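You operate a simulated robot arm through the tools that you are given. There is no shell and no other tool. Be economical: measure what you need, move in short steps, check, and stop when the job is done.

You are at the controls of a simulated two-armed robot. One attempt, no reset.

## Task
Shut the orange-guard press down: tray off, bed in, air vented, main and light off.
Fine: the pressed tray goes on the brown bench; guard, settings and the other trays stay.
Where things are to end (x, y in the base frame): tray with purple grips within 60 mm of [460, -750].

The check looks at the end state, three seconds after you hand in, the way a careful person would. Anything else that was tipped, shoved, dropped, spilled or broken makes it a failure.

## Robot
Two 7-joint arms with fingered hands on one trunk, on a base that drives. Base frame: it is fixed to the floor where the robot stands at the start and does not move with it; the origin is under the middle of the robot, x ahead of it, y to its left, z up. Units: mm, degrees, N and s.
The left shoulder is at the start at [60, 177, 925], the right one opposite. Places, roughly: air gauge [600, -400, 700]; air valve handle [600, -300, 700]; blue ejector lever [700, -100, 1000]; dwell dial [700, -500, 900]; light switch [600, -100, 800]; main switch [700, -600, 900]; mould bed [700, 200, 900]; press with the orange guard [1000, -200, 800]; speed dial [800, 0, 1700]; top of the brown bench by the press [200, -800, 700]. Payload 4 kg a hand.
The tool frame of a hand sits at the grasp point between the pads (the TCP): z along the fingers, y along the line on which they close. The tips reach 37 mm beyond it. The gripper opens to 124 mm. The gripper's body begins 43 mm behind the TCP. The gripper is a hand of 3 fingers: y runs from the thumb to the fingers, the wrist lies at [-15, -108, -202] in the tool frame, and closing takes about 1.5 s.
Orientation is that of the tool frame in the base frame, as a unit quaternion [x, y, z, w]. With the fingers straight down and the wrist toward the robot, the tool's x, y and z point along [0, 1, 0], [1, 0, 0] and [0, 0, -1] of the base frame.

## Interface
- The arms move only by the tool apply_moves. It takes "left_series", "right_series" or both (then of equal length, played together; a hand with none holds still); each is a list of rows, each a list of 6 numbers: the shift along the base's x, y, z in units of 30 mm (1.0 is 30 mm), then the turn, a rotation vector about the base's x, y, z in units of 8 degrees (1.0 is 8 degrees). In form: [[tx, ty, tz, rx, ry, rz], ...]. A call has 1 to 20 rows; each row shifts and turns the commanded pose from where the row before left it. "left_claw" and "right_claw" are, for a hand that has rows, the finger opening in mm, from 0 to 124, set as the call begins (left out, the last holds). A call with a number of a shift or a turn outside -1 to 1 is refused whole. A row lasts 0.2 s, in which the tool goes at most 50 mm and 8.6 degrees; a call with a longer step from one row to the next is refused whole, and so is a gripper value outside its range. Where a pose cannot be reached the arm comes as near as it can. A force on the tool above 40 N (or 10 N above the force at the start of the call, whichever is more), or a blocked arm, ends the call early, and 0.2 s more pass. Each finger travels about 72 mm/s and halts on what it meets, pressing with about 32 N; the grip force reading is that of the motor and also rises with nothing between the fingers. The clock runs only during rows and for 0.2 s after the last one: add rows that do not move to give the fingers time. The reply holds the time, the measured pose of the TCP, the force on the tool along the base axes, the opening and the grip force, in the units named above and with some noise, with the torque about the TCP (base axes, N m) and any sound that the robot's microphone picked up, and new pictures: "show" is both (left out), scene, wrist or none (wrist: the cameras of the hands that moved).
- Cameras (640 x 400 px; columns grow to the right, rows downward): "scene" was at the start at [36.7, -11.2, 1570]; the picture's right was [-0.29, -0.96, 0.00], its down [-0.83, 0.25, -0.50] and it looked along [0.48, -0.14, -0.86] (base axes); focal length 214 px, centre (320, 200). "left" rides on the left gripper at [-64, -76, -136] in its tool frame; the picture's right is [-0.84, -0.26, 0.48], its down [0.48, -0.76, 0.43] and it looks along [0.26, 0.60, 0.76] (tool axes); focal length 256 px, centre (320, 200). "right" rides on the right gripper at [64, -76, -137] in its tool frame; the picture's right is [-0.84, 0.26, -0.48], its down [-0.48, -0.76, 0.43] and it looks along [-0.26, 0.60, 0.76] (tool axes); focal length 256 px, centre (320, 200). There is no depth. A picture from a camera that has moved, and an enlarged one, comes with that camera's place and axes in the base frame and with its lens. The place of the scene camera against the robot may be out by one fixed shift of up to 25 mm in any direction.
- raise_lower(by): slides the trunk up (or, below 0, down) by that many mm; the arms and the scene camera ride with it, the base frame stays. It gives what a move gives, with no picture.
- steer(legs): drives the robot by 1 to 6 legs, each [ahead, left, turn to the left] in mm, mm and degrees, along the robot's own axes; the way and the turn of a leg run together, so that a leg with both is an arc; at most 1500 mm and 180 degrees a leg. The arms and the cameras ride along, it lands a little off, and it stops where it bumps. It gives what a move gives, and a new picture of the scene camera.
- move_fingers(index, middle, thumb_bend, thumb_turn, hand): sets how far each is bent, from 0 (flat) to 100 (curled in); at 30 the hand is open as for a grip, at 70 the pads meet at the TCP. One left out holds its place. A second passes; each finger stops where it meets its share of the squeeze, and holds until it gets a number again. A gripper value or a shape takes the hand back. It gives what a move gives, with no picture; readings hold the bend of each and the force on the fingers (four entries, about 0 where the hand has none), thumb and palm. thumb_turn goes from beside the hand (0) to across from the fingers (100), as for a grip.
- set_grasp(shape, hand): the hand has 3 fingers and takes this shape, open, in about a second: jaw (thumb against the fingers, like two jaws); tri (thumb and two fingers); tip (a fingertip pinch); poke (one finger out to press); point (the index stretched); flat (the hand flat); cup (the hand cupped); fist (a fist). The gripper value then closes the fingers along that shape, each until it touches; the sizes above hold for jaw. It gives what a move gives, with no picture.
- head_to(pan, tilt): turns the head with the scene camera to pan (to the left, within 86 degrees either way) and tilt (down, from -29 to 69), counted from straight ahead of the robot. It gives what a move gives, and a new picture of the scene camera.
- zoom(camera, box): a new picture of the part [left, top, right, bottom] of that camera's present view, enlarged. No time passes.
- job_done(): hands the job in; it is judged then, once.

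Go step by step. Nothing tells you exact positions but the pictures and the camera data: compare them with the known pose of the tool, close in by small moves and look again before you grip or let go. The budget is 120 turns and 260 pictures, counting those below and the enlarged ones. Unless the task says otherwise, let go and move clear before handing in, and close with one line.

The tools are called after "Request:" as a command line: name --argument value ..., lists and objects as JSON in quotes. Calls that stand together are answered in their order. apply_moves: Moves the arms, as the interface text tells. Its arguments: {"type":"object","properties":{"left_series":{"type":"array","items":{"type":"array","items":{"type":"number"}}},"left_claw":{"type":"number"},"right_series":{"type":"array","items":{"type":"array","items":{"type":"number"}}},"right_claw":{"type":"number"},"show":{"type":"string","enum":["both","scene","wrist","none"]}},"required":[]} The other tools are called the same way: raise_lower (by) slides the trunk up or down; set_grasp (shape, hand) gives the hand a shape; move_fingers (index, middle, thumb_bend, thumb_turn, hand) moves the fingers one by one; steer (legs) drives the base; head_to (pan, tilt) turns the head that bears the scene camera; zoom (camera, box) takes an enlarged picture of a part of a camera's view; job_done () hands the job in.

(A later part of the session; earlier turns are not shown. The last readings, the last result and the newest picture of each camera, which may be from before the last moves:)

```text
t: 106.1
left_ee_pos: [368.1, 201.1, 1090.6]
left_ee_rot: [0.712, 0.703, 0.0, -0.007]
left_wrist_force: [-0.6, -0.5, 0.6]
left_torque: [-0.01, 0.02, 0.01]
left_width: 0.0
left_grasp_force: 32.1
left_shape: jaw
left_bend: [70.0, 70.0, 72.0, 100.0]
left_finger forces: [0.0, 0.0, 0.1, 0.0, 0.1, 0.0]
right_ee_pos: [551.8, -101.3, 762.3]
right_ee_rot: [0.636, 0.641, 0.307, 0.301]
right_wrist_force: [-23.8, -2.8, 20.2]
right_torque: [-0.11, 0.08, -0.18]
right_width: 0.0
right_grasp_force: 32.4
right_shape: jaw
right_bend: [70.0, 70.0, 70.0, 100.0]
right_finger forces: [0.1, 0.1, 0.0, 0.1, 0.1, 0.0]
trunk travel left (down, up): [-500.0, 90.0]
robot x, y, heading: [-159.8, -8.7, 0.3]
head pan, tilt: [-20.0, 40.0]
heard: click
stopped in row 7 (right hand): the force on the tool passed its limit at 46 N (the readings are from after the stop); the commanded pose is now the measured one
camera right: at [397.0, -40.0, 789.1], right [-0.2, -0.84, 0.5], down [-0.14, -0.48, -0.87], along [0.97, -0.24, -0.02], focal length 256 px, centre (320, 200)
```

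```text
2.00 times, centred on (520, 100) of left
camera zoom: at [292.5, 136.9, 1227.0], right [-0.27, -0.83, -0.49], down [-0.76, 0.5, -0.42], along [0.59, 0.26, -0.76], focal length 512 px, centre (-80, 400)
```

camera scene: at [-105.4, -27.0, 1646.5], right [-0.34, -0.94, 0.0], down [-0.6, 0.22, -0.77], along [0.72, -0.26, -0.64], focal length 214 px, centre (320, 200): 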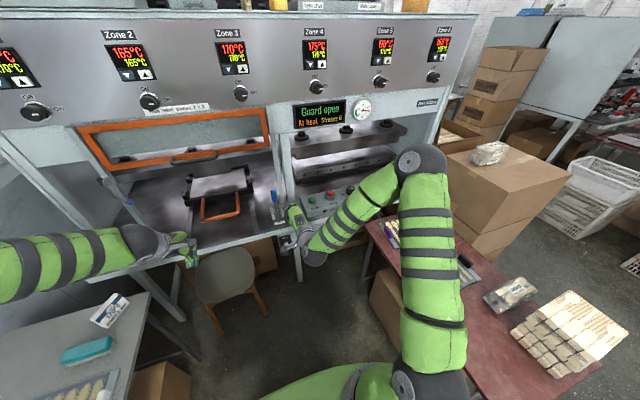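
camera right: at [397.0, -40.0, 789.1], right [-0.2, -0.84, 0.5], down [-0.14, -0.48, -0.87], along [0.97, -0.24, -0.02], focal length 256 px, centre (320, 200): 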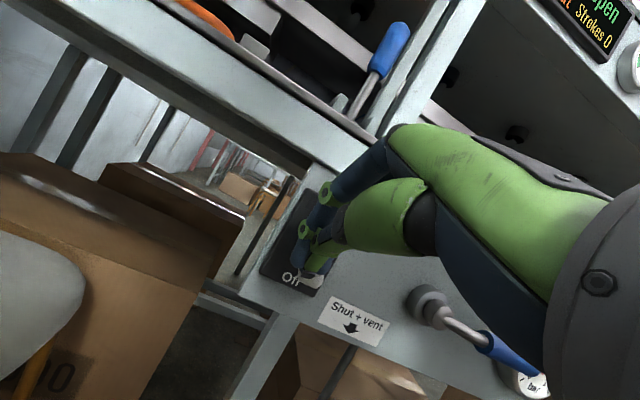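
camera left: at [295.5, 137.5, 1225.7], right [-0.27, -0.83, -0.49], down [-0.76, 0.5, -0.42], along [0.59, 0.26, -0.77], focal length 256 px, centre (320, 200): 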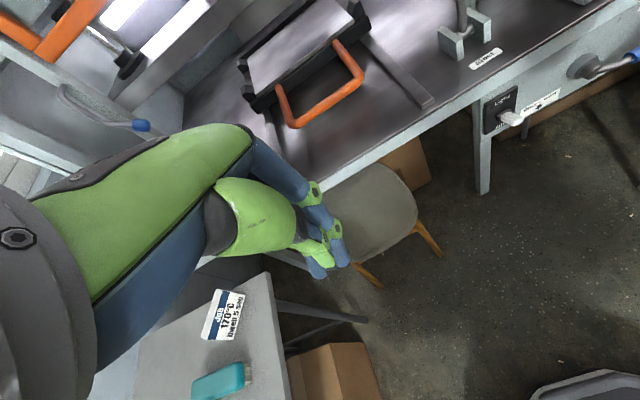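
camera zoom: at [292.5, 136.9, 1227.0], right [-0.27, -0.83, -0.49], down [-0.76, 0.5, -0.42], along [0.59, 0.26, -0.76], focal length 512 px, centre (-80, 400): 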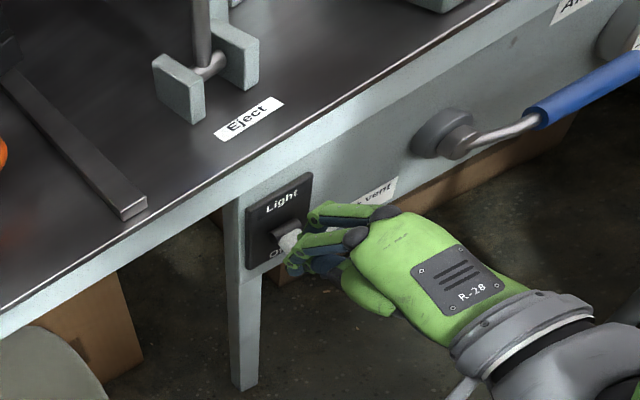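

A click, and the press light is out. I'll back off and look at the valve.

Request:
apply_moves --right_series '[[-0.6, 0, 0, 0, 0, 0], [-0.9, 0, 0, 0, 0, 0], [-0.9, 0, 0.3, 0, 0, 0], [-0.5, -0.5, 0.8, 0, 0, 0], [0, -0.8, 0.9, 0, 0, 0], [0, -0.8, 0.9, 0, 0, 0], [0, -0.6, 0.5, 0, 0, 0], [0, 0, 0, 0, 0, 0]]' --show "both"

Request:
zoom --camera "left" --box '[440, 0, 640, 180]'

Request:
zoom --camera "scene" --box '[260, 190, 380, 270]'

```text
t: 107.9
left_ee_pos: [369.2, 200.9, 1088.5]
left_ee_rot: [0.711, 0.703, -0.002, -0.007]
left_wrist_force: [0.2, -0.1, -0.2]
left_torque: [-0.02, 0.01, -0.01]
left_width: 0.0
left_grasp_force: 32.3
left_shape: jaw
left_bend: [70.0, 70.0, 72.0, 100.0]
left_finger forces: [0.0, 0.0, 0.1, 0.0, 0.0, 0.0]
right_ee_pos: [467.4, -183.4, 861.2]
right_ee_rot: [0.636, 0.642, 0.305, 0.3]
right_wrist_force: [-0.2, 0.6, 0.9]
right_torque: [0.0, 0.0, -0.03]
right_width: 0.0
right_grasp_force: 31.8
right_shape: jaw
right_bend: [70.0, 70.0, 72.0, 100.0]
right_finger forces: [0.0, 0.1, 0.0, 0.0, 0.0, 0.1]
trunk travel left (down, up): [-500.0, 90.0]
robot x, y, heading: [-156.0, -3.7, -0.1]
head pan, tilt: [-20.0, 40.0]
camera scene: at [-105.4, -26.8, 1646.5], right [-0.34, -0.94, 0.0], down [-0.6, 0.22, -0.77], along [0.72, -0.26, -0.64], focal length 214 px, centre (320, 200)
camera right: at [312.4, -121.7, 889.2], right [-0.2, -0.84, 0.5], down [-0.14, -0.48, -0.87], along [0.97, -0.24, -0.02], focal length 256 px, centre (320, 200)
```

scene: 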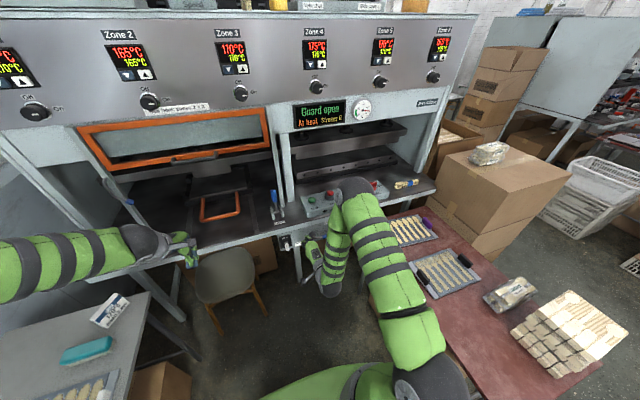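
right: 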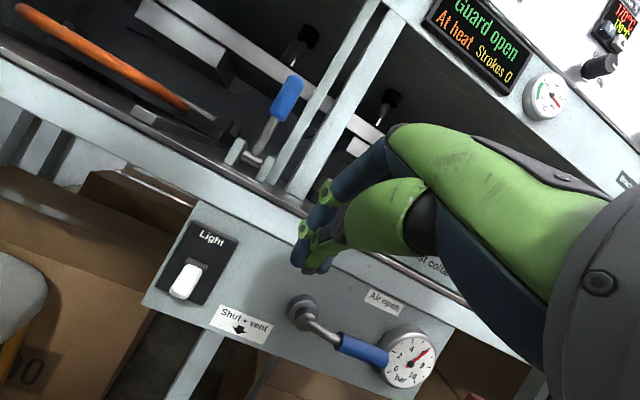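

```text
2.22 times, centred on (540, 90) of left
camera zoom: at [295.5, 137.5, 1225.5], right [-0.27, -0.83, -0.49], down [-0.76, 0.5, -0.42], along [0.59, 0.26, -0.77], focal length 569 px, centre (-169, 444)
```

zoom: 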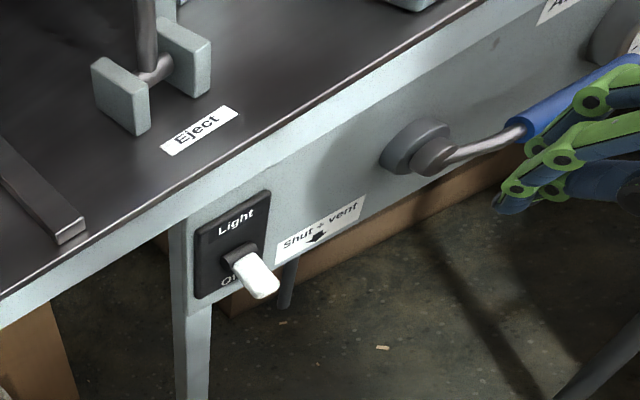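

```text
5.00 times, centred on (320, 230) of scene
camera zoom: at [-105.4, -26.8, 1646.5], right [-0.34, -0.94, 0.0], down [-0.6, 0.22, -0.77], along [0.72, -0.26, -0.64], focal length 1072 px, centre (320, 50)
```

zoom: 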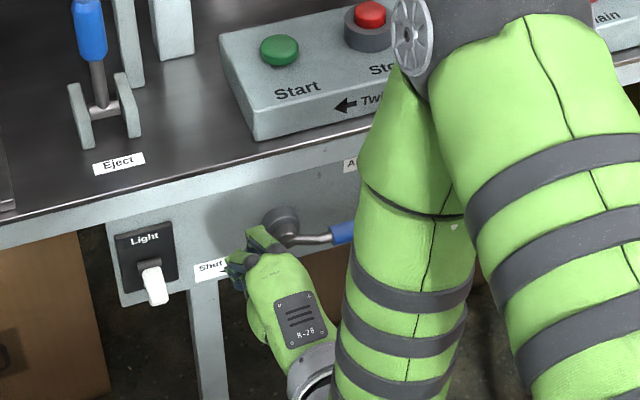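

The toggle now points down to Off. The valve boss is at (617, -249, 747) and its handle runs along z≈747 from y -299 to -376 at x≈588; it must swing down. I'll flatten the hand's pitch and come in just above the handle.

Request:
apply_moves --right_series '[[0, -0.6, 0, 0, -0.84, 0], [0, -0.8, 0, 0, -0.84, 0], [0, -0.8, -0.3, 0, -0.84, 0], [0, -0.8, -0.5, 0, 0, 0], [0.4, -0.8, -0.5, 0, 0, 0], [0.5, -0.8, -0.4, 0, 0, 0], [0.5, -0.4, -0.3, 0, 0, 0], [0, 0, 0, 0, 0, 0]]' --show "both"

Request:
zoom --camera "left" --box '[440, 0, 640, 180]'

```text
t: 109.7
left_ee_pos: [371.0, 202.2, 1089.6]
left_ee_rot: [0.711, 0.704, -0.001, -0.007]
left_wrist_force: [0.1, 0.3, -0.2]
left_torque: [0.04, -0.02, 0.0]
left_width: 0.0
left_grasp_force: 32.2
left_shape: jaw
left_bend: [70.0, 70.0, 72.0, 100.0]
left_finger forces: [0.0, 0.0, 0.0, 0.1, 0.1, 0.0]
right_ee_pos: [510.4, -331.1, 801.2]
right_ee_rot: [0.572, 0.579, 0.413, 0.408]
right_wrist_force: [0.2, -0.9, -0.1]
right_torque: [0.0, 0.03, -0.01]
right_width: 0.1
right_grasp_force: 31.8
right_shape: jaw
right_bend: [70.0, 70.0, 72.0, 100.0]
right_finger forces: [0.0, 0.0, 0.1, 0.0, 0.0, 0.1]
trunk travel left (down, up): [-500.0, 90.0]
robot x, y, heading: [-156.5, -8.1, -0.3]
head pan, tilt: [-20.0, 40.0]
camera scene: at [-105.4, -26.9, 1646.5], right [-0.34, -0.94, 0.0], down [-0.6, 0.22, -0.77], along [0.72, -0.26, -0.64], focal length 214 px, centre (320, 200)
camera right: at [354.4, -270.0, 773.0], right [-0.36, -0.84, 0.4], down [0.17, -0.48, -0.86], along [0.92, -0.24, 0.32], focal length 256 px, centre (320, 200)
```

scene: 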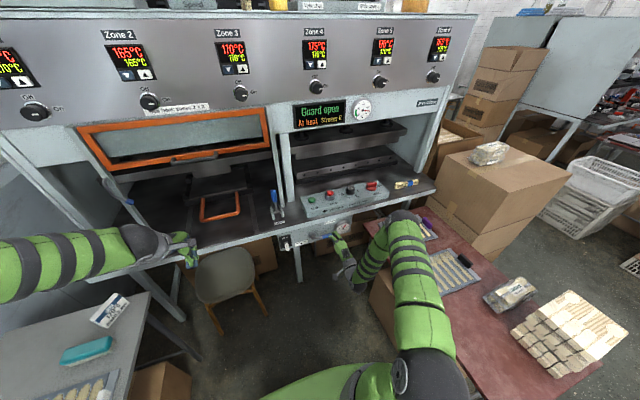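
right: 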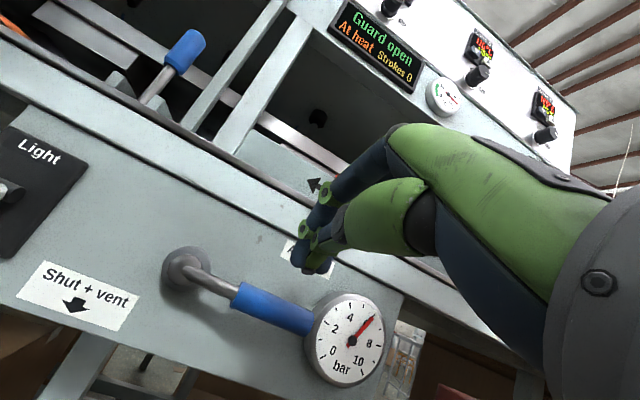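

```text
2.22 times, centred on (540, 90) of left
camera zoom: at [295.5, 137.4, 1225.6], right [-0.27, -0.83, -0.49], down [-0.76, 0.5, -0.42], along [0.59, 0.26, -0.77], focal length 569 px, centre (-169, 444)
```

zoom: 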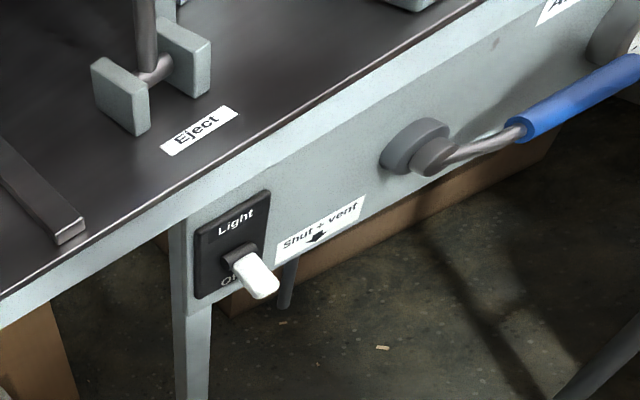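

The handle position is confirmed, with the gauge clear to its right. I'll go forward over the handle and start pressing down.

Request:
apply_moves --right_series '[[0.5, 0, 0, 0, 0, 0], [0.5, 0, 0, 0, 0, 0], [0.5, 0, 0, 0, 0, 0], [0.4, 0, 0, 0, 0, 0], [0, 0, -0.4, 0, 0, 0], [0, 0, -0.4, 0, 0, 0], [0, 0, -0.4, 0, 0, 0], [0, 0, -0.4, 0, 0, 0], [0, 0, -0.4, 0, 0, 0], [0, 0, 0, 0, 0, 0]]' --show "wrist"

```text
t: 111.9
left_ee_pos: [371.0, 201.0, 1089.4]
left_ee_rot: [0.711, 0.703, -0.002, -0.007]
left_wrist_force: [0.0, 0.4, -0.3]
left_torque: [0.0, -0.02, -0.02]
left_width: 0.0
left_grasp_force: 32.0
left_shape: jaw
left_bend: [70.0, 70.0, 72.0, 100.0]
left_finger forces: [0.0, 0.0, 0.0, 0.0, 0.0, 0.1]
right_ee_pos: [566.0, -335.4, 740.5]
right_ee_rot: [0.573, 0.58, 0.412, 0.407]
right_wrist_force: [1.5, 0.4, 0.2]
right_torque: [-0.01, -0.07, 0.03]
right_width: 0.0
right_grasp_force: 31.9
right_shape: jaw
right_bend: [70.0, 70.0, 72.0, 100.0]
right_finger forces: [0.0, 0.0, 0.0, 0.0, 0.1, 0.1]
trunk travel left (down, up): [-500.0, 90.0]
robot x, y, heading: [-158.2, -7.8, -0.0]
head pan, tilt: [-20.0, 40.0]
camera right: at [410.6, -271.9, 713.4], right [-0.36, -0.84, 0.4], down [0.17, -0.48, -0.86], along [0.92, -0.24, 0.31], focal length 256 px, centre (320, 200)
```

right: 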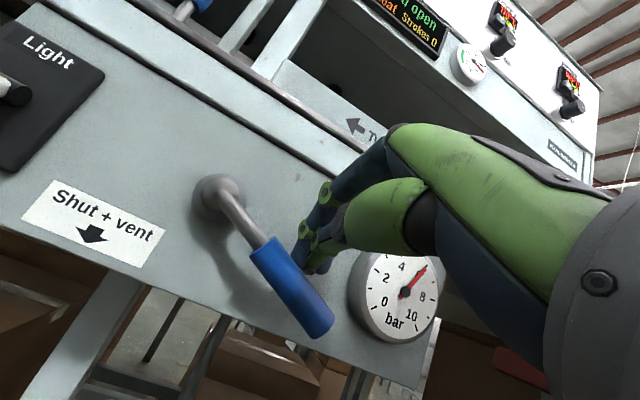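

The handle is swinging down. I'll continue along the arc.

Request:
apply_moves --right_series '[[0, 0.2, -0.5, 0, 0, 0], [0, 0.25, -0.5, 0, 0, 0], [0, 0.3, -0.4, 0, 0, 0], [0, 0.35, -0.4, 0, 0, 0], [0, 0.4, -0.3, 0, 0, 0], [0, 0.4, -0.2, 0, 0, 0], [0, 0, 0, 0, 0, 0]]' --show "wrist"

```text
t: 113.5
left_ee_pos: [368.4, 198.4, 1089.2]
left_ee_rot: [0.712, 0.702, -0.002, -0.008]
left_wrist_force: [0.3, -0.3, -0.2]
left_torque: [0.01, 0.02, 0.02]
left_width: 0.0
left_grasp_force: 32.2
left_shape: jaw
left_bend: [70.0, 70.0, 72.0, 100.0]
left_finger forces: [0.0, 0.0, 0.0, 0.0, 0.0, 0.0]
right_ee_pos: [566.3, -282.4, 673.7]
right_ee_rot: [0.574, 0.577, 0.411, 0.411]
right_wrist_force: [-7.2, -31.5, 10.2]
right_torque: [0.5, -0.24, -0.44]
right_width: 0.0
right_grasp_force: 32.1
right_shape: jaw
right_bend: [70.0, 70.0, 72.0, 100.0]
right_finger forces: [36.1, 0.0, 0.1, 0.0, 0.0, 0.0]
trunk travel left (down, up): [-500.0, 90.0]
robot x, y, heading: [-156.0, -7.7, 0.3]
head pan, tilt: [-20.0, 40.0]
camera right: at [411.8, -219.7, 645.9], right [-0.37, -0.84, 0.4], down [0.17, -0.48, -0.86], along [0.91, -0.25, 0.32], focal length 256 px, centre (320, 200)
```

right: 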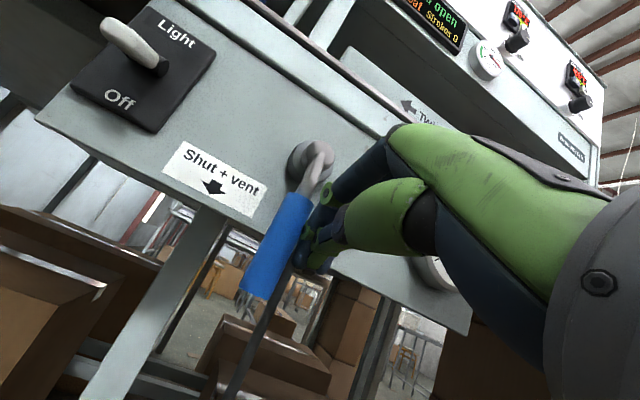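

The handle is down and against its stop. I'll back off and check the gauge.

Request:
apply_moves --right_series '[[0, -0.5, 0, 0, 0, 0], [-0.6, -0.3, 0, 0, 0, 0], [-0.9, 0, 0, 0, 0, 0], [-0.9, 0, 0.3, 0, 0, 0], [-0.9, 0, 0.6, 0, 0, 0], [-0.5, 0, 0.9, 0, 0, 0], [0, 0, 0.9, 0, 0, 0], [0, 0, 0.9, 0, 0, 0], [0, 0, 0, 0, 0, 0]]' --show "wrist"

Request:
zoom --camera "left" --box '[440, 0, 640, 180]'

Request:
zoom --camera "scene" --box '[260, 170, 420, 270]'

```text
t: 115.5
left_ee_pos: [371.5, 201.0, 1088.4]
left_ee_rot: [0.711, 0.704, -0.001, -0.008]
left_wrist_force: [0.9, -0.1, -0.6]
left_torque: [-0.02, -0.01, 0.01]
left_width: 0.0
left_grasp_force: 31.9
left_shape: jaw
left_bend: [70.0, 70.0, 72.0, 100.0]
left_finger forces: [0.0, 0.0, 0.0, 0.0, 0.0, 0.0]
right_ee_pos: [452.1, -300.2, 780.9]
right_ee_rot: [0.572, 0.58, 0.413, 0.407]
right_wrist_force: [0.1, -0.2, -0.1]
right_torque: [0.01, 0.02, 0.02]
right_width: 0.0
right_grasp_force: 31.9
right_shape: jaw
right_bend: [70.0, 70.0, 72.0, 100.0]
right_finger forces: [0.0, 0.0, 0.0, 0.0, 0.0, 0.0]
trunk travel left (down, up): [-500.0, 90.0]
robot x, y, heading: [-152.8, -5.7, 0.0]
head pan, tilt: [-20.0, 40.0]
camera right: at [297.1, -237.9, 752.9], right [-0.36, -0.84, 0.4], down [0.17, -0.48, -0.86], along [0.92, -0.24, 0.32], focal length 256 px, centre (320, 200)
```

right: 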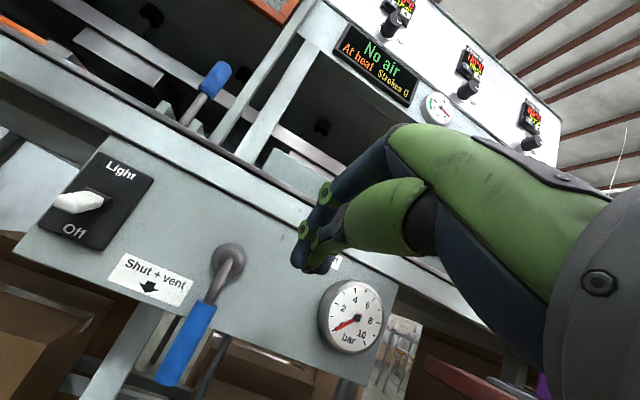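

```text
2.22 times, centred on (540, 90) of left
camera zoom: at [295.5, 137.3, 1225.5], right [-0.27, -0.83, -0.49], down [-0.76, 0.5, -0.42], along [0.59, 0.26, -0.77], focal length 569 px, centre (-169, 444)
```

zoom: 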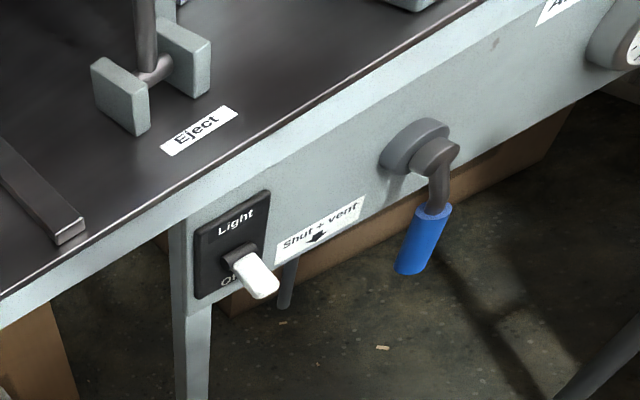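

```text
4.00 times, centred on (340, 220) of scene
camera zoom: at [-105.4, -27.0, 1646.5], right [-0.34, -0.94, 0.0], down [-0.6, 0.22, -0.77], along [0.72, -0.26, -0.64], focal length 858 px, centre (240, 120)
```

zoom: 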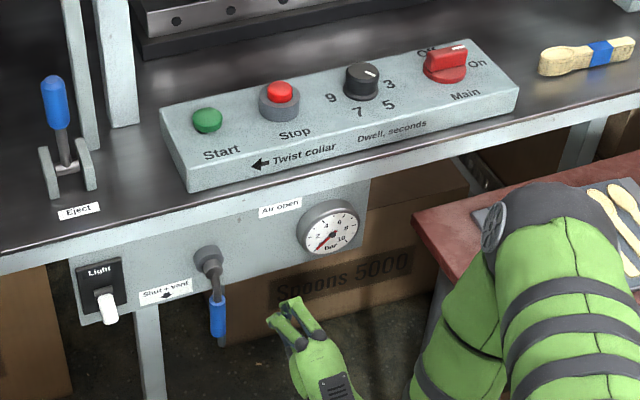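

The gauge reads zero and the display says "No air". Last is the main switch: I'll bring the right hand back to pointing down while rising, then drive to where it can reach the switch.

Request:
apply_moves --right_claw 90 --right_series '[[0, 0, 0.9, 0, 0, 0], [0, 0, 0.9, 0, 0.8, 0], [0, 0, 0.9, 0, 0.8, 0], [0, 0, 0.9, 0, 0.8, 0], [0, 0, 0.9, 0, 0.8, 0], [0, 0, 0.9, 0, 0.8, 0], [0, 0, 0.9, 0, 0.8, 0], [0, 0, 0.9, 0, 0.8, 0], [0, 0, 0.9, 0, 0.8, 0], [0, 0, 0.9, 0, 0.8, 0], [0, 0, 0.9, 0, 0.8, 0], [0, 0, 0.9, 0, 0.76, 0], [0, 0, 0, 0, 0, 0]]' --show "none"

Request:
steer --legs '[[0, -150, 0], [125, 0, 0]]'

Request:
zoom --camera "right" --box '[0, 0, 640, 400]'

```text
t: 118.3
left_ee_pos: [370.0, 204.2, 1088.1]
left_ee_rot: [0.711, 0.704, -0.002, -0.007]
left_wrist_force: [-0.1, 1.1, 0.5]
left_torque: [-0.04, -0.04, 0.0]
left_width: 0.0
left_grasp_force: 31.8
left_shape: jaw
left_bend: [70.0, 70.0, 72.0, 100.0]
left_finger forces: [0.0, 0.1, 0.0, 0.0, 0.0, 0.0]
right_ee_pos: [451.7, -297.9, 1106.0]
right_ee_rot: [0.706, 0.708, 0.009, 0.001]
right_wrist_force: [0.9, 0.7, -0.1]
right_torque: [-0.04, 0.0, 0.0]
right_width: 90.2
right_grasp_force: 0.0
right_shape: jaw
right_bend: [34.0, 37.0, 49.0, 99.0]
right_finger forces: [0.0, 0.0, 0.1, 0.0, 0.0, 0.1]
trunk travel left (down, up): [-500.0, 90.0]
robot x, y, heading: [-161.0, -6.7, -0.1]
head pan, tilt: [-20.0, 40.0]
```

```text
t: 120.6
left_ee_pos: [497.0, 54.7, 1088.5]
left_ee_rot: [0.709, 0.705, -0.001, -0.009]
left_wrist_force: [-0.3, -0.4, 0.5]
left_torque: [0.01, 0.03, -0.02]
left_width: 0.0
left_grasp_force: 32.2
left_shape: jaw
left_bend: [70.0, 70.0, 72.0, 100.0]
left_finger forces: [0.0, 0.1, 0.0, 0.1, 0.0, 0.0]
right_ee_pos: [580.9, -447.6, 1103.4]
right_ee_rot: [0.705, 0.709, 0.008, 0.001]
right_wrist_force: [-0.4, 0.2, -0.6]
right_torque: [-0.02, 0.02, -0.01]
right_width: 89.9
right_grasp_force: 0.0
right_shape: jaw
right_bend: [34.0, 37.0, 49.0, 99.0]
right_finger forces: [0.0, 0.0, 0.1, 0.1, 0.0, 0.0]
trunk travel left (down, up): [-500.0, 90.0]
robot x, y, heading: [-28.6, -157.1, 0.2]
head pan, tilt: [-20.0, 40.0]
camera scene: at [22.6, -175.6, 1646.4], right [-0.34, -0.94, 0.0], down [-0.61, 0.22, -0.77], along [0.72, -0.26, -0.64], focal length 214 px, centre (320, 200)
```

scene: 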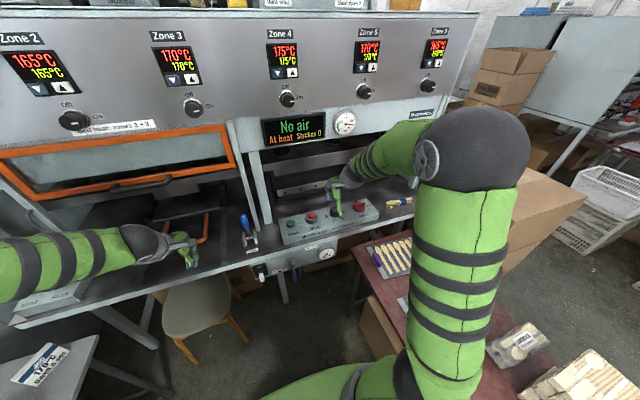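

```text
1.00 times, centred on (320, 200) of right (not enlarged: the box is as wide or as high as the picture)
camera zoom: at [501.7, -385.2, 1239.7], right [0.26, -0.84, 0.48], down [-0.75, -0.48, -0.45], along [0.61, -0.24, -0.76], focal length 256 px, centre (320, 200)
```

zoom: 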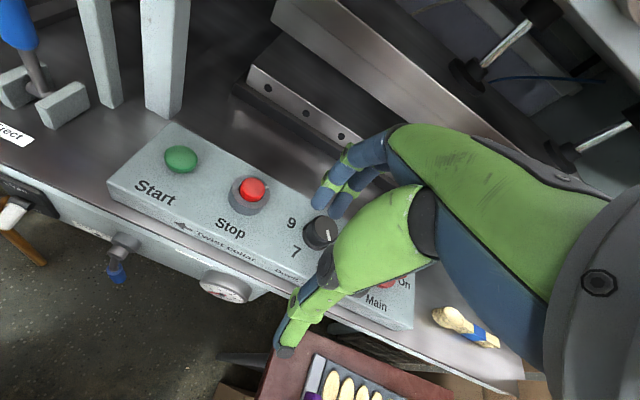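

The main knob is hidden behind the thumb. I'll shift right to see it.

Request:
apply_moves --right_series '[[0, -0.8, 0.3, 0, 0, 0], [0, -0.9, 0.3, 0, 0, 0], [0, -0.9, 0.2, 0, 0, 0], [0, -0.9, 0, 0, 0, 0], [0, -0.5, 0, 0, 0, 0], [0, 0, 0, 0, 0, 0]]' --show "wrist"

Request:
zoom --camera "right" --box '[160, 140, 400, 340]'

Request:
zoom --camera "scene" --box '[270, 160, 430, 260]'

```text
t: 122.0
left_ee_pos: [495.1, 54.8, 1089.0]
left_ee_rot: [0.709, 0.705, -0.002, -0.008]
left_wrist_force: [-0.1, -0.1, -0.8]
left_torque: [0.01, 0.01, 0.02]
left_width: 0.0
left_grasp_force: 32.0
left_shape: jaw
left_bend: [70.0, 70.0, 72.0, 100.0]
left_finger forces: [0.0, 0.1, 0.0, 0.0, 0.0, 0.0]
right_ee_pos: [579.9, -566.2, 1127.8]
right_ee_rot: [0.704, 0.71, 0.008, 0.001]
right_wrist_force: [0.0, 0.3, 0.4]
right_torque: [0.01, 0.01, 0.0]
right_width: 90.0
right_grasp_force: 0.0
right_shape: jaw
right_bend: [34.0, 37.0, 49.0, 99.0]
right_finger forces: [0.0, 0.0, 0.0, 0.1, 0.0, 0.0]
trunk travel left (down, up): [-500.0, 90.0]
robot x, y, heading: [-27.1, -154.9, 0.2]
head pan, tilt: [-20.0, 40.0]
camera right: at [500.9, -504.7, 1264.5], right [0.26, -0.84, 0.48], down [-0.75, -0.48, -0.45], along [0.61, -0.24, -0.75], focal length 256 px, centre (320, 200)
```

right: 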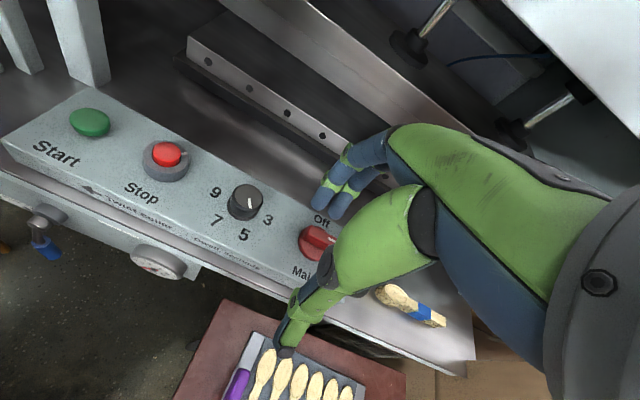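

```text
2.00 times, centred on (280, 240) of right
camera zoom: at [500.9, -504.7, 1264.5], right [0.26, -0.84, 0.48], down [-0.75, -0.48, -0.45], along [0.61, -0.24, -0.75], focal length 512 px, centre (400, 120)
```

zoom: 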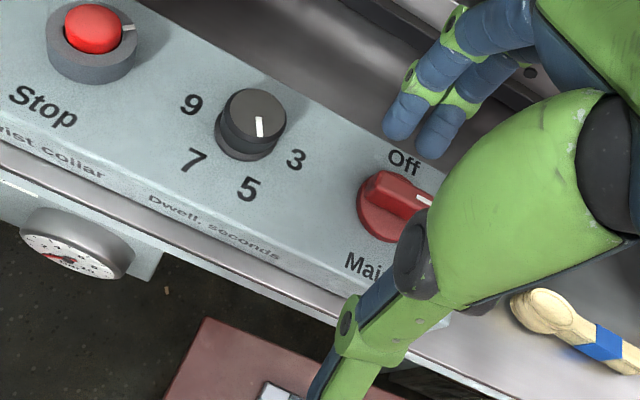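

```text
4.00 times, centred on (350, 210) of scene
camera zoom: at [20.6, -175.5, 1646.5], right [-0.34, -0.94, 0.0], down [-0.6, 0.22, -0.77], along [0.72, -0.26, -0.64], focal length 858 px, centre (200, 160)
```

zoom: 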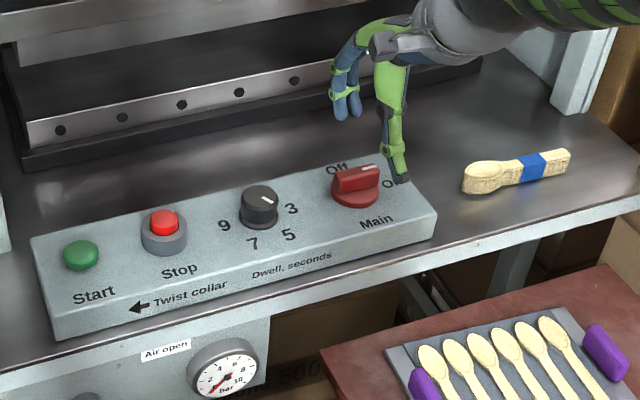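

The main knob is at about (694, -633, 937), its pointer bar towards On (right), with Off at the far side. I'll lower in front of it, then slide over it and look.

Request:
apply_moves --right_claw 70 --right_series '[[0, -0.6, -0.8, 0, 0, 0], [0, -0.6, -0.8, 0, 0, 0], [0, -0.5, -0.8, 0, 0, 0], [0, -0.5, -0.8, 0, 0, 0], [0.6, 0, -0.3, 0, 0, 0], [0.7, 0, 0, 0, 0, 0], [0.7, 0, 0, 0, 0, 0], [0.7, 0, 0, 0, 0, 0], [0.7, 0, 0, 0, 0, 0], [0, 0, 0, 0, 0, 0]]' --show "wrist"

Request:
zoom --camera "right" --box '[200, 140, 420, 360]'

Request:
zoom --camera "scene" --box '[270, 160, 430, 260]'

```text
t: 124.2
left_ee_pos: [494.2, 54.2, 1089.1]
left_ee_rot: [0.709, 0.705, -0.001, -0.007]
left_wrist_force: [-0.1, 0.2, -0.7]
left_torque: [0.02, 0.01, 0.01]
left_width: 0.0
left_grasp_force: 32.0
left_shape: jaw
left_bend: [70.0, 70.0, 72.0, 100.0]
left_finger forces: [0.0, 0.0, 0.0, 0.0, 0.0, 0.1]
right_ee_pos: [680.6, -633.4, 1022.4]
right_ee_rot: [0.705, 0.71, 0.009, 0.001]
right_wrist_force: [-0.1, 0.5, -0.9]
right_torque: [0.05, 0.03, -0.01]
right_width: 70.3
right_grasp_force: 0.2
right_shape: jaw
right_bend: [39.0, 43.0, 54.0, 99.0]
right_finger forces: [0.0, 0.1, 0.1, 0.1, 0.0, 0.0]
trunk travel left (down, up): [-500.0, 90.0]
robot x, y, heading: [-30.0, -156.4, 0.0]
head pan, tilt: [-20.0, 40.0]
camera right: at [601.6, -571.2, 1159.2], right [0.26, -0.84, 0.48], down [-0.75, -0.48, -0.45], along [0.61, -0.24, -0.75], focal length 256 px, centre (320, 200)
```

right: 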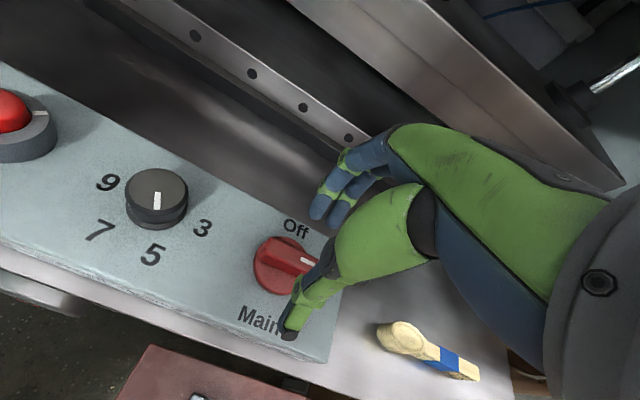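

```text
1.82 times, centred on (310, 250) of right
camera zoom: at [601.6, -571.2, 1159.2], right [0.26, -0.84, 0.48], down [-0.75, -0.48, -0.45], along [0.61, -0.24, -0.75], focal length 465 px, centre (338, 109)
```

zoom: 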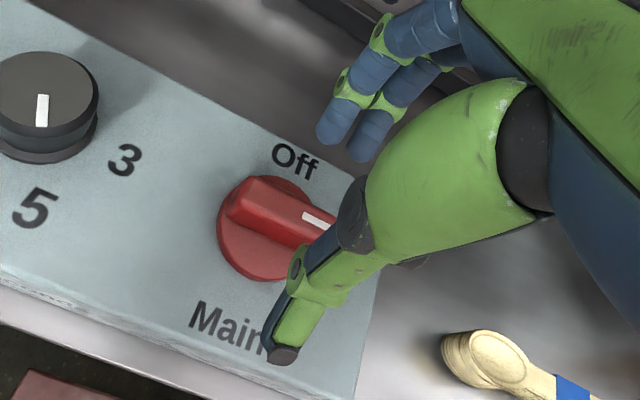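

```text
4.00 times, centred on (350, 210) of scene
camera zoom: at [20.5, -175.6, 1646.5], right [-0.34, -0.94, 0.0], down [-0.6, 0.22, -0.77], along [0.72, -0.26, -0.64], focal length 858 px, centre (200, 160)
```

zoom: 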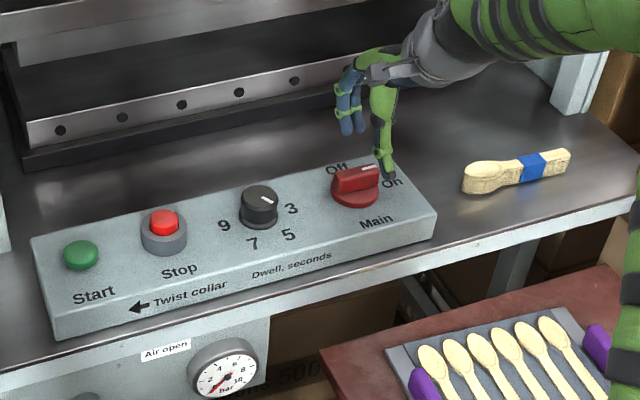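

The bar is centred at about (697, -631), running along y. I'll lower around it.

Request:
apply_moves --right_series '[[0.3, 0.05, -0.4, 0, 0, 0], [0.25, 0.03, -0.4, 0, 0, 0], [0, 0, -0.4, 0, 0, 0], [0, 0, -0.4, 0, 0, 0], [0, 0, -0.1, 0, 0, 0], [0, 0, 0, 0, 0, 0]]' --show "wrist"

Request:
zoom --camera "right" --box '[200, 140, 420, 360]'

Request:
zoom --camera "scene" --box '[300, 160, 420, 240]'

```text
t: 125.6
left_ee_pos: [496.5, 54.5, 1088.4]
left_ee_rot: [0.71, 0.704, -0.001, -0.007]
left_wrist_force: [-0.5, 0.0, -0.9]
left_torque: [0.04, 0.02, -0.02]
left_width: 0.0
left_grasp_force: 32.2
left_shape: jaw
left_bend: [70.0, 70.0, 72.0, 100.0]
left_finger forces: [0.0, 0.0, 0.0, 0.0, 0.0, 0.1]
right_ee_pos: [696.4, -630.6, 972.4]
right_ee_rot: [0.704, 0.71, 0.008, 0.001]
right_wrist_force: [0.2, 0.5, 0.2]
right_torque: [0.01, 0.0, -0.02]
right_width: 70.4
right_grasp_force: 0.2
right_shape: jaw
right_bend: [39.0, 43.0, 54.0, 99.0]
right_finger forces: [0.0, 0.0, 0.0, 0.0, 0.0, 0.1]
trunk travel left (down, up): [-500.0, 90.0]
robot x, y, heading: [-32.6, -151.2, 0.3]
head pan, tilt: [-20.0, 40.0]
camera right: at [618.2, -568.5, 1108.2], right [0.26, -0.84, 0.48], down [-0.75, -0.48, -0.45], along [0.61, -0.24, -0.76], focal length 256 px, centre (320, 200)
```

right: 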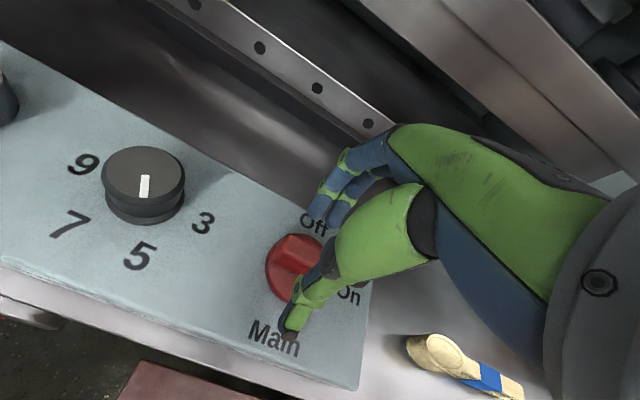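

```text
1.82 times, centred on (310, 250) of right
camera zoom: at [618.2, -568.5, 1108.2], right [0.26, -0.84, 0.48], down [-0.75, -0.48, -0.45], along [0.61, -0.24, -0.76], focal length 465 px, centre (338, 109)
```

zoom: 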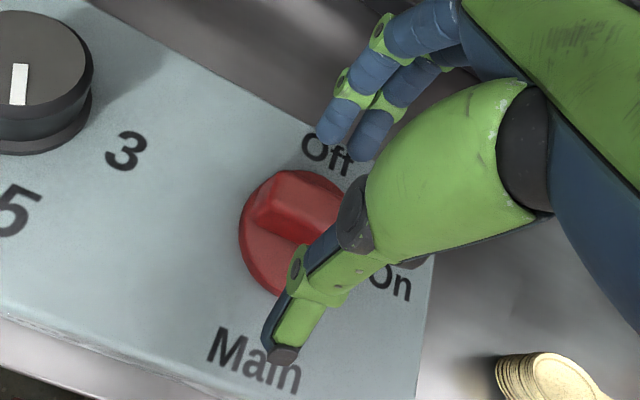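

```text
5.00 times, centred on (360, 200) of scene
camera zoom: at [20.7, -175.6, 1646.5], right [-0.34, -0.94, 0.0], down [-0.6, 0.22, -0.77], along [0.72, -0.26, -0.64], focal length 1072 px, centre (120, 200)
```

zoom: 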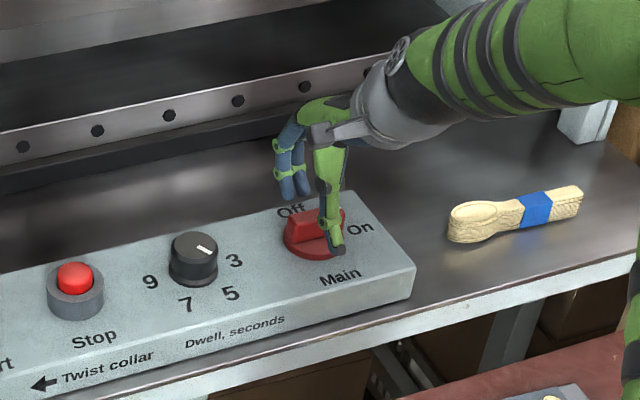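

Well placed. I'll lower a few millimetres more and close on the bar.

Request:
apply_moves --right_claw 5 --right_series '[[0, 0, -0.2, 0, 0, 0], [0, 0, 0, 0, 0, 0], [0, 0, 0, 0, 0, 0], [0, 0, 0, 0, 0, 0], [0, 0, 0, 0, 0, 0], [0, 0, 0, 0, 0, 0], [0, 0, 0, 0, 0, 0]]' --show "wrist"

Request:
zoom --camera "scene" --box '[300, 160, 420, 240]'

```text
t: 127.2
left_ee_pos: [495.8, 54.8, 1089.2]
left_ee_rot: [0.709, 0.705, -0.001, -0.007]
left_wrist_force: [-0.9, -0.1, -0.2]
left_torque: [-0.04, 0.01, -0.02]
left_width: 0.0
left_grasp_force: 31.7
left_shape: jaw
left_bend: [70.0, 70.0, 72.0, 100.0]
left_finger forces: [0.0, 0.1, 0.0, 0.0, 0.0, 0.0]
right_ee_pos: [698.6, -630.1, 967.5]
right_ee_rot: [0.704, 0.71, 0.009, 0.002]
right_wrist_force: [8.0, 0.8, 5.8]
right_torque: [0.01, -0.42, -0.02]
right_width: 15.2
right_grasp_force: 32.0
right_shape: jaw
right_bend: [60.0, 60.0, 67.0, 100.0]
right_finger forces: [23.1, 15.1, 0.1, 0.0, 30.3, 0.0]
trunk travel left (down, up): [-500.0, 90.0]
robot x, y, heading: [-28.5, -153.3, 0.4]
head pan, tilt: [-20.0, 40.0]
camera right: at [619.0, -568.0, 1103.1], right [0.26, -0.84, 0.48], down [-0.75, -0.48, -0.45], along [0.61, -0.24, -0.75], focal length 256 px, centre (320, 200)
```

right: 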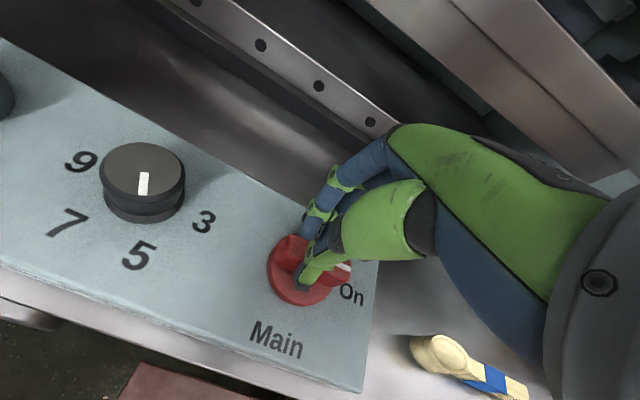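

```text
5.00 times, centred on (360, 200) of scene
camera zoom: at [21.1, -175.2, 1646.5], right [-0.34, -0.94, 0.0], down [-0.61, 0.22, -0.77], along [0.72, -0.26, -0.64], focal length 1072 px, centre (120, 200)
```

zoom: 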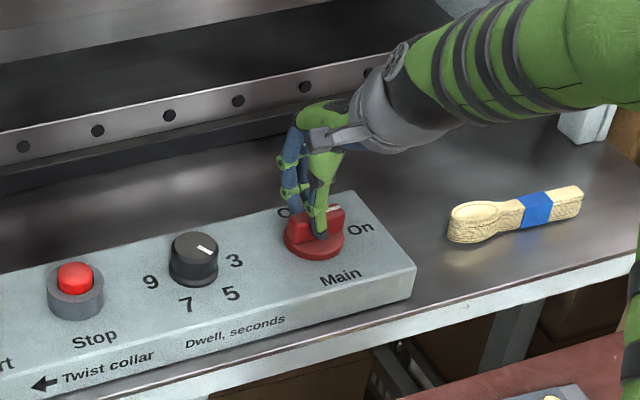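

The bar is gripped at 15 mm. I'll turn it counter-clockwise toward Off.

Request:
apply_moves --right_series '[[0, 0, 0, 0, 0, 0.7], [0, 0, 0, 0, 0, 0.8], [0, 0, 0, 0, 0, 0.8], [0, 0, 0, 0, 0, 0.8], [0, 0, 0, 0, 0, 0.8], [0, 0, 0, 0, 0, 0.8], [0, 0, 0, 0, 0, 0.8]]' --show "both"

Request:
zoom --camera "scene" --box '[260, 100, 420, 240]'

```text
t: 128.8
left_ee_pos: [495.1, 54.5, 1089.6]
left_ee_rot: [0.71, 0.704, -0.002, -0.008]
left_wrist_force: [-1.1, -0.2, -0.1]
left_torque: [-0.01, 0.0, -0.01]
left_width: 0.2
left_grasp_force: 32.3
left_shape: jaw
left_bend: [70.0, 70.0, 72.0, 100.0]
left_finger forces: [0.1, 0.0, 0.0, 0.0, 0.0, 0.0]
right_ee_pos: [696.1, -633.5, 967.3]
right_ee_rot: [0.388, 0.922, 0.008, -0.001]
right_wrist_force: [1.2, -14.9, 12.5]
right_torque: [-0.35, -0.08, -0.14]
right_width: 15.6
right_grasp_force: 32.0
right_shape: jaw
right_bend: [62.0, 62.0, 67.0, 100.0]
right_finger forces: [19.3, 11.0, 0.1, 0.0, 42.8, 0.1]
trunk travel left (down, up): [-500.0, 90.0]
robot x, y, heading: [-27.1, -155.6, 0.1]
head pan, tilt: [-20.0, 40.0]
camera scene: at [19.6, -176.5, 1646.6], right [-0.34, -0.94, 0.0], down [-0.6, 0.22, -0.77], along [0.72, -0.26, -0.64], focal length 214 px, centre (320, 200)
camera right: at [596.6, -642.2, 1102.7], right [0.77, -0.43, 0.48], down [-0.2, -0.87, -0.45], along [0.61, 0.25, -0.75], focal length 256 px, centre (320, 200)
```

scene: 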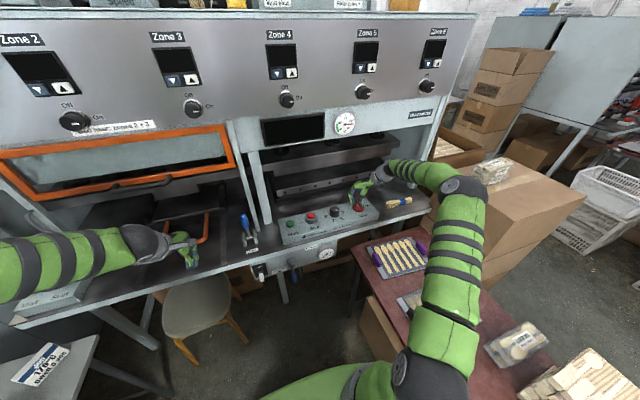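
right: 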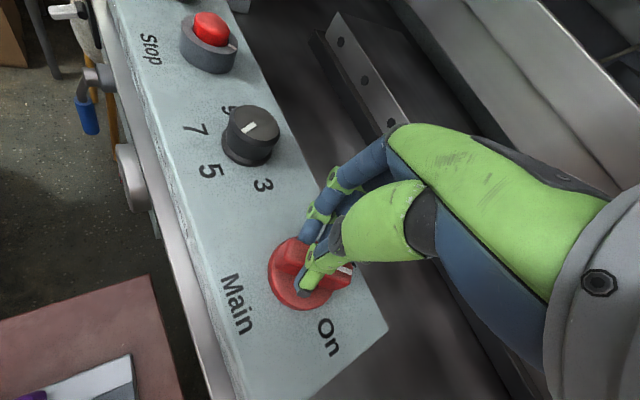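

```text
2.86 times, centred on (340, 170) of scene
camera zoom: at [19.6, -176.5, 1646.6], right [-0.34, -0.94, 0.0], down [-0.6, 0.22, -0.77], along [0.72, -0.26, -0.64], focal length 613 px, centre (263, 286)
```

zoom: 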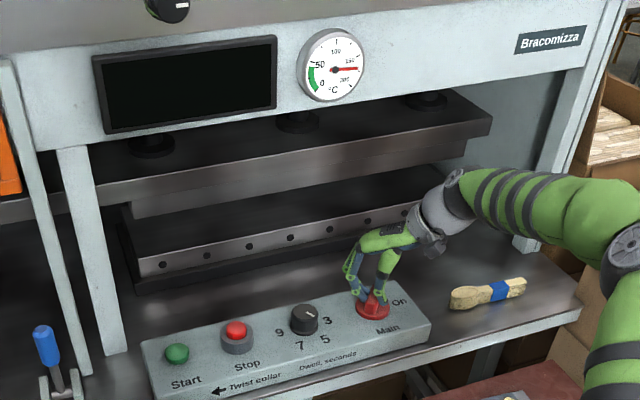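

The displays have gone dark, so main is off. I'll turn the rest of the way so the pointer sits fully at Off.

Request:
apply_moves --right_series '[[0, 0, 0, 0, 0, 0.7], [0, 0, 0, 0, 0, 0.7], [0, 0, 0, 0, 0, 0.7], [0, 0, 0, 0, 0, 0]]' --show "wrist"

```text
t: 129.8
left_ee_pos: [495.1, 54.3, 1089.9]
left_ee_rot: [0.71, 0.704, -0.001, -0.008]
left_wrist_force: [0.6, -0.1, -0.5]
left_torque: [-0.03, -0.03, -0.01]
left_width: 0.1
left_grasp_force: 31.9
left_shape: jaw
left_bend: [70.0, 70.0, 72.0, 100.0]
left_finger forces: [0.0, 0.1, 0.0, 0.1, 0.1, 0.0]
right_ee_pos: [695.8, -632.4, 966.6]
right_ee_rot: [0.249, 0.968, 0.008, -0.003]
right_wrist_force: [2.3, -20.1, 15.9]
right_torque: [-0.61, -0.01, -0.14]
right_width: 16.7
right_grasp_force: 32.6
right_shape: jaw
right_bend: [63.0, 63.0, 66.0, 100.0]
right_finger forces: [17.1, 8.5, 0.0, 0.0, 48.0, 0.1]
trunk travel left (down, up): [-500.0, 90.0]
robot x, y, heading: [-31.5, -160.4, 0.1]
head pan, tilt: [-20.0, 40.0]
camera right: at [604.1, -670.9, 1102.7], right [0.86, -0.19, 0.48], down [0.06, -0.89, -0.45], along [0.51, 0.41, -0.75], focal length 256 px, centre (320, 200)
```

right: 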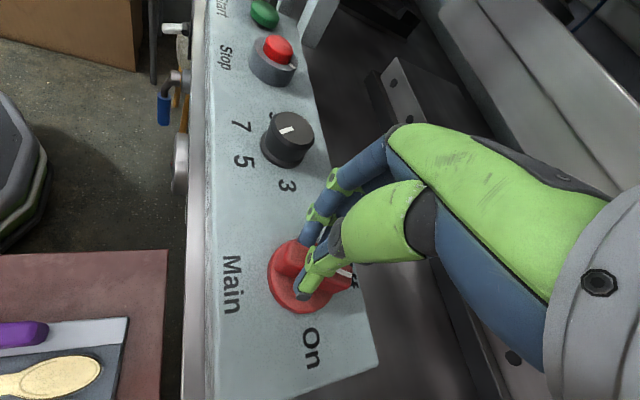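

Still turning freely; I'll do the last part to 90°.

Request:
apply_moves --right_series '[[0, 0, 0, 0, 0, 0.7], [0, 0, 0, 0, 0, 0.7], [0, 0, 0, 0, 0, 0.7], [0, 0, 0, 0, 0, 0.7], [0, 0, 0, 0, 0, 0.6], [0, 0, 0, 0, 0, 0]]' --show "wrist"

Request:
zoom --camera "scene" --box '[300, 160, 420, 240]'

```text
t: 131.2
left_ee_pos: [494.9, 54.2, 1088.8]
left_ee_rot: [0.709, 0.705, 0.0, -0.007]
left_wrist_force: [-0.7, -0.1, 0.0]
left_torque: [0.04, 0.02, 0.04]
left_width: 0.1
left_grasp_force: 32.3
left_shape: jaw
left_bend: [70.0, 70.0, 72.0, 100.0]
left_finger forces: [0.0, 0.0, 0.1, 0.0, 0.0, 0.0]
right_ee_pos: [697.9, -633.3, 966.1]
right_ee_rot: [0.014, 1.0, 0.007, -0.004]
right_wrist_force: [4.6, -26.9, 17.6]
right_torque: [-1.02, -0.17, -0.12]
right_width: 18.5
right_grasp_force: 31.9
right_shape: jaw
right_bend: [64.0, 65.0, 65.0, 100.0]
right_finger forces: [14.5, 5.5, 0.0, 0.1, 54.2, 0.1]
trunk travel left (down, up): [-500.0, 90.0]
robot x, y, heading: [-32.3, -157.1, 0.4]
head pan, tilt: [-20.0, 40.0]
camera right: at [631.8, -708.7, 1102.7], right [0.85, 0.23, 0.48], down [0.46, -0.77, -0.45], along [0.27, 0.6, -0.75], focal length 256 px, centre (320, 200)
```

right: 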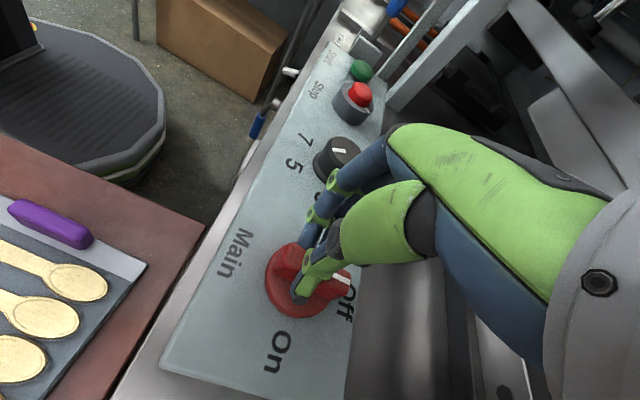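

```text
5.00 times, centred on (360, 200) of scene
camera zoom: at [19.7, -177.4, 1646.6], right [-0.34, -0.94, 0.0], down [-0.6, 0.22, -0.77], along [0.72, -0.26, -0.64], focal length 1072 px, centre (120, 200)
```

zoom: 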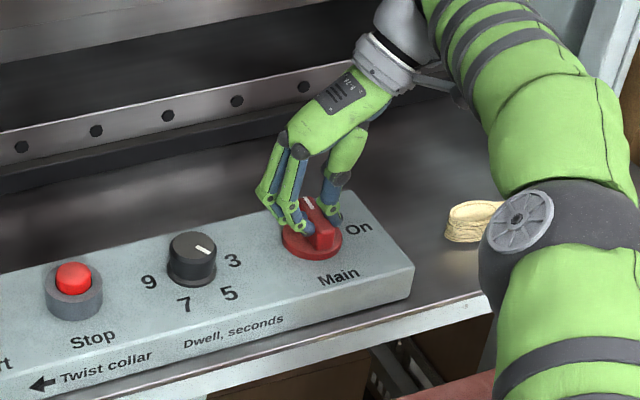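

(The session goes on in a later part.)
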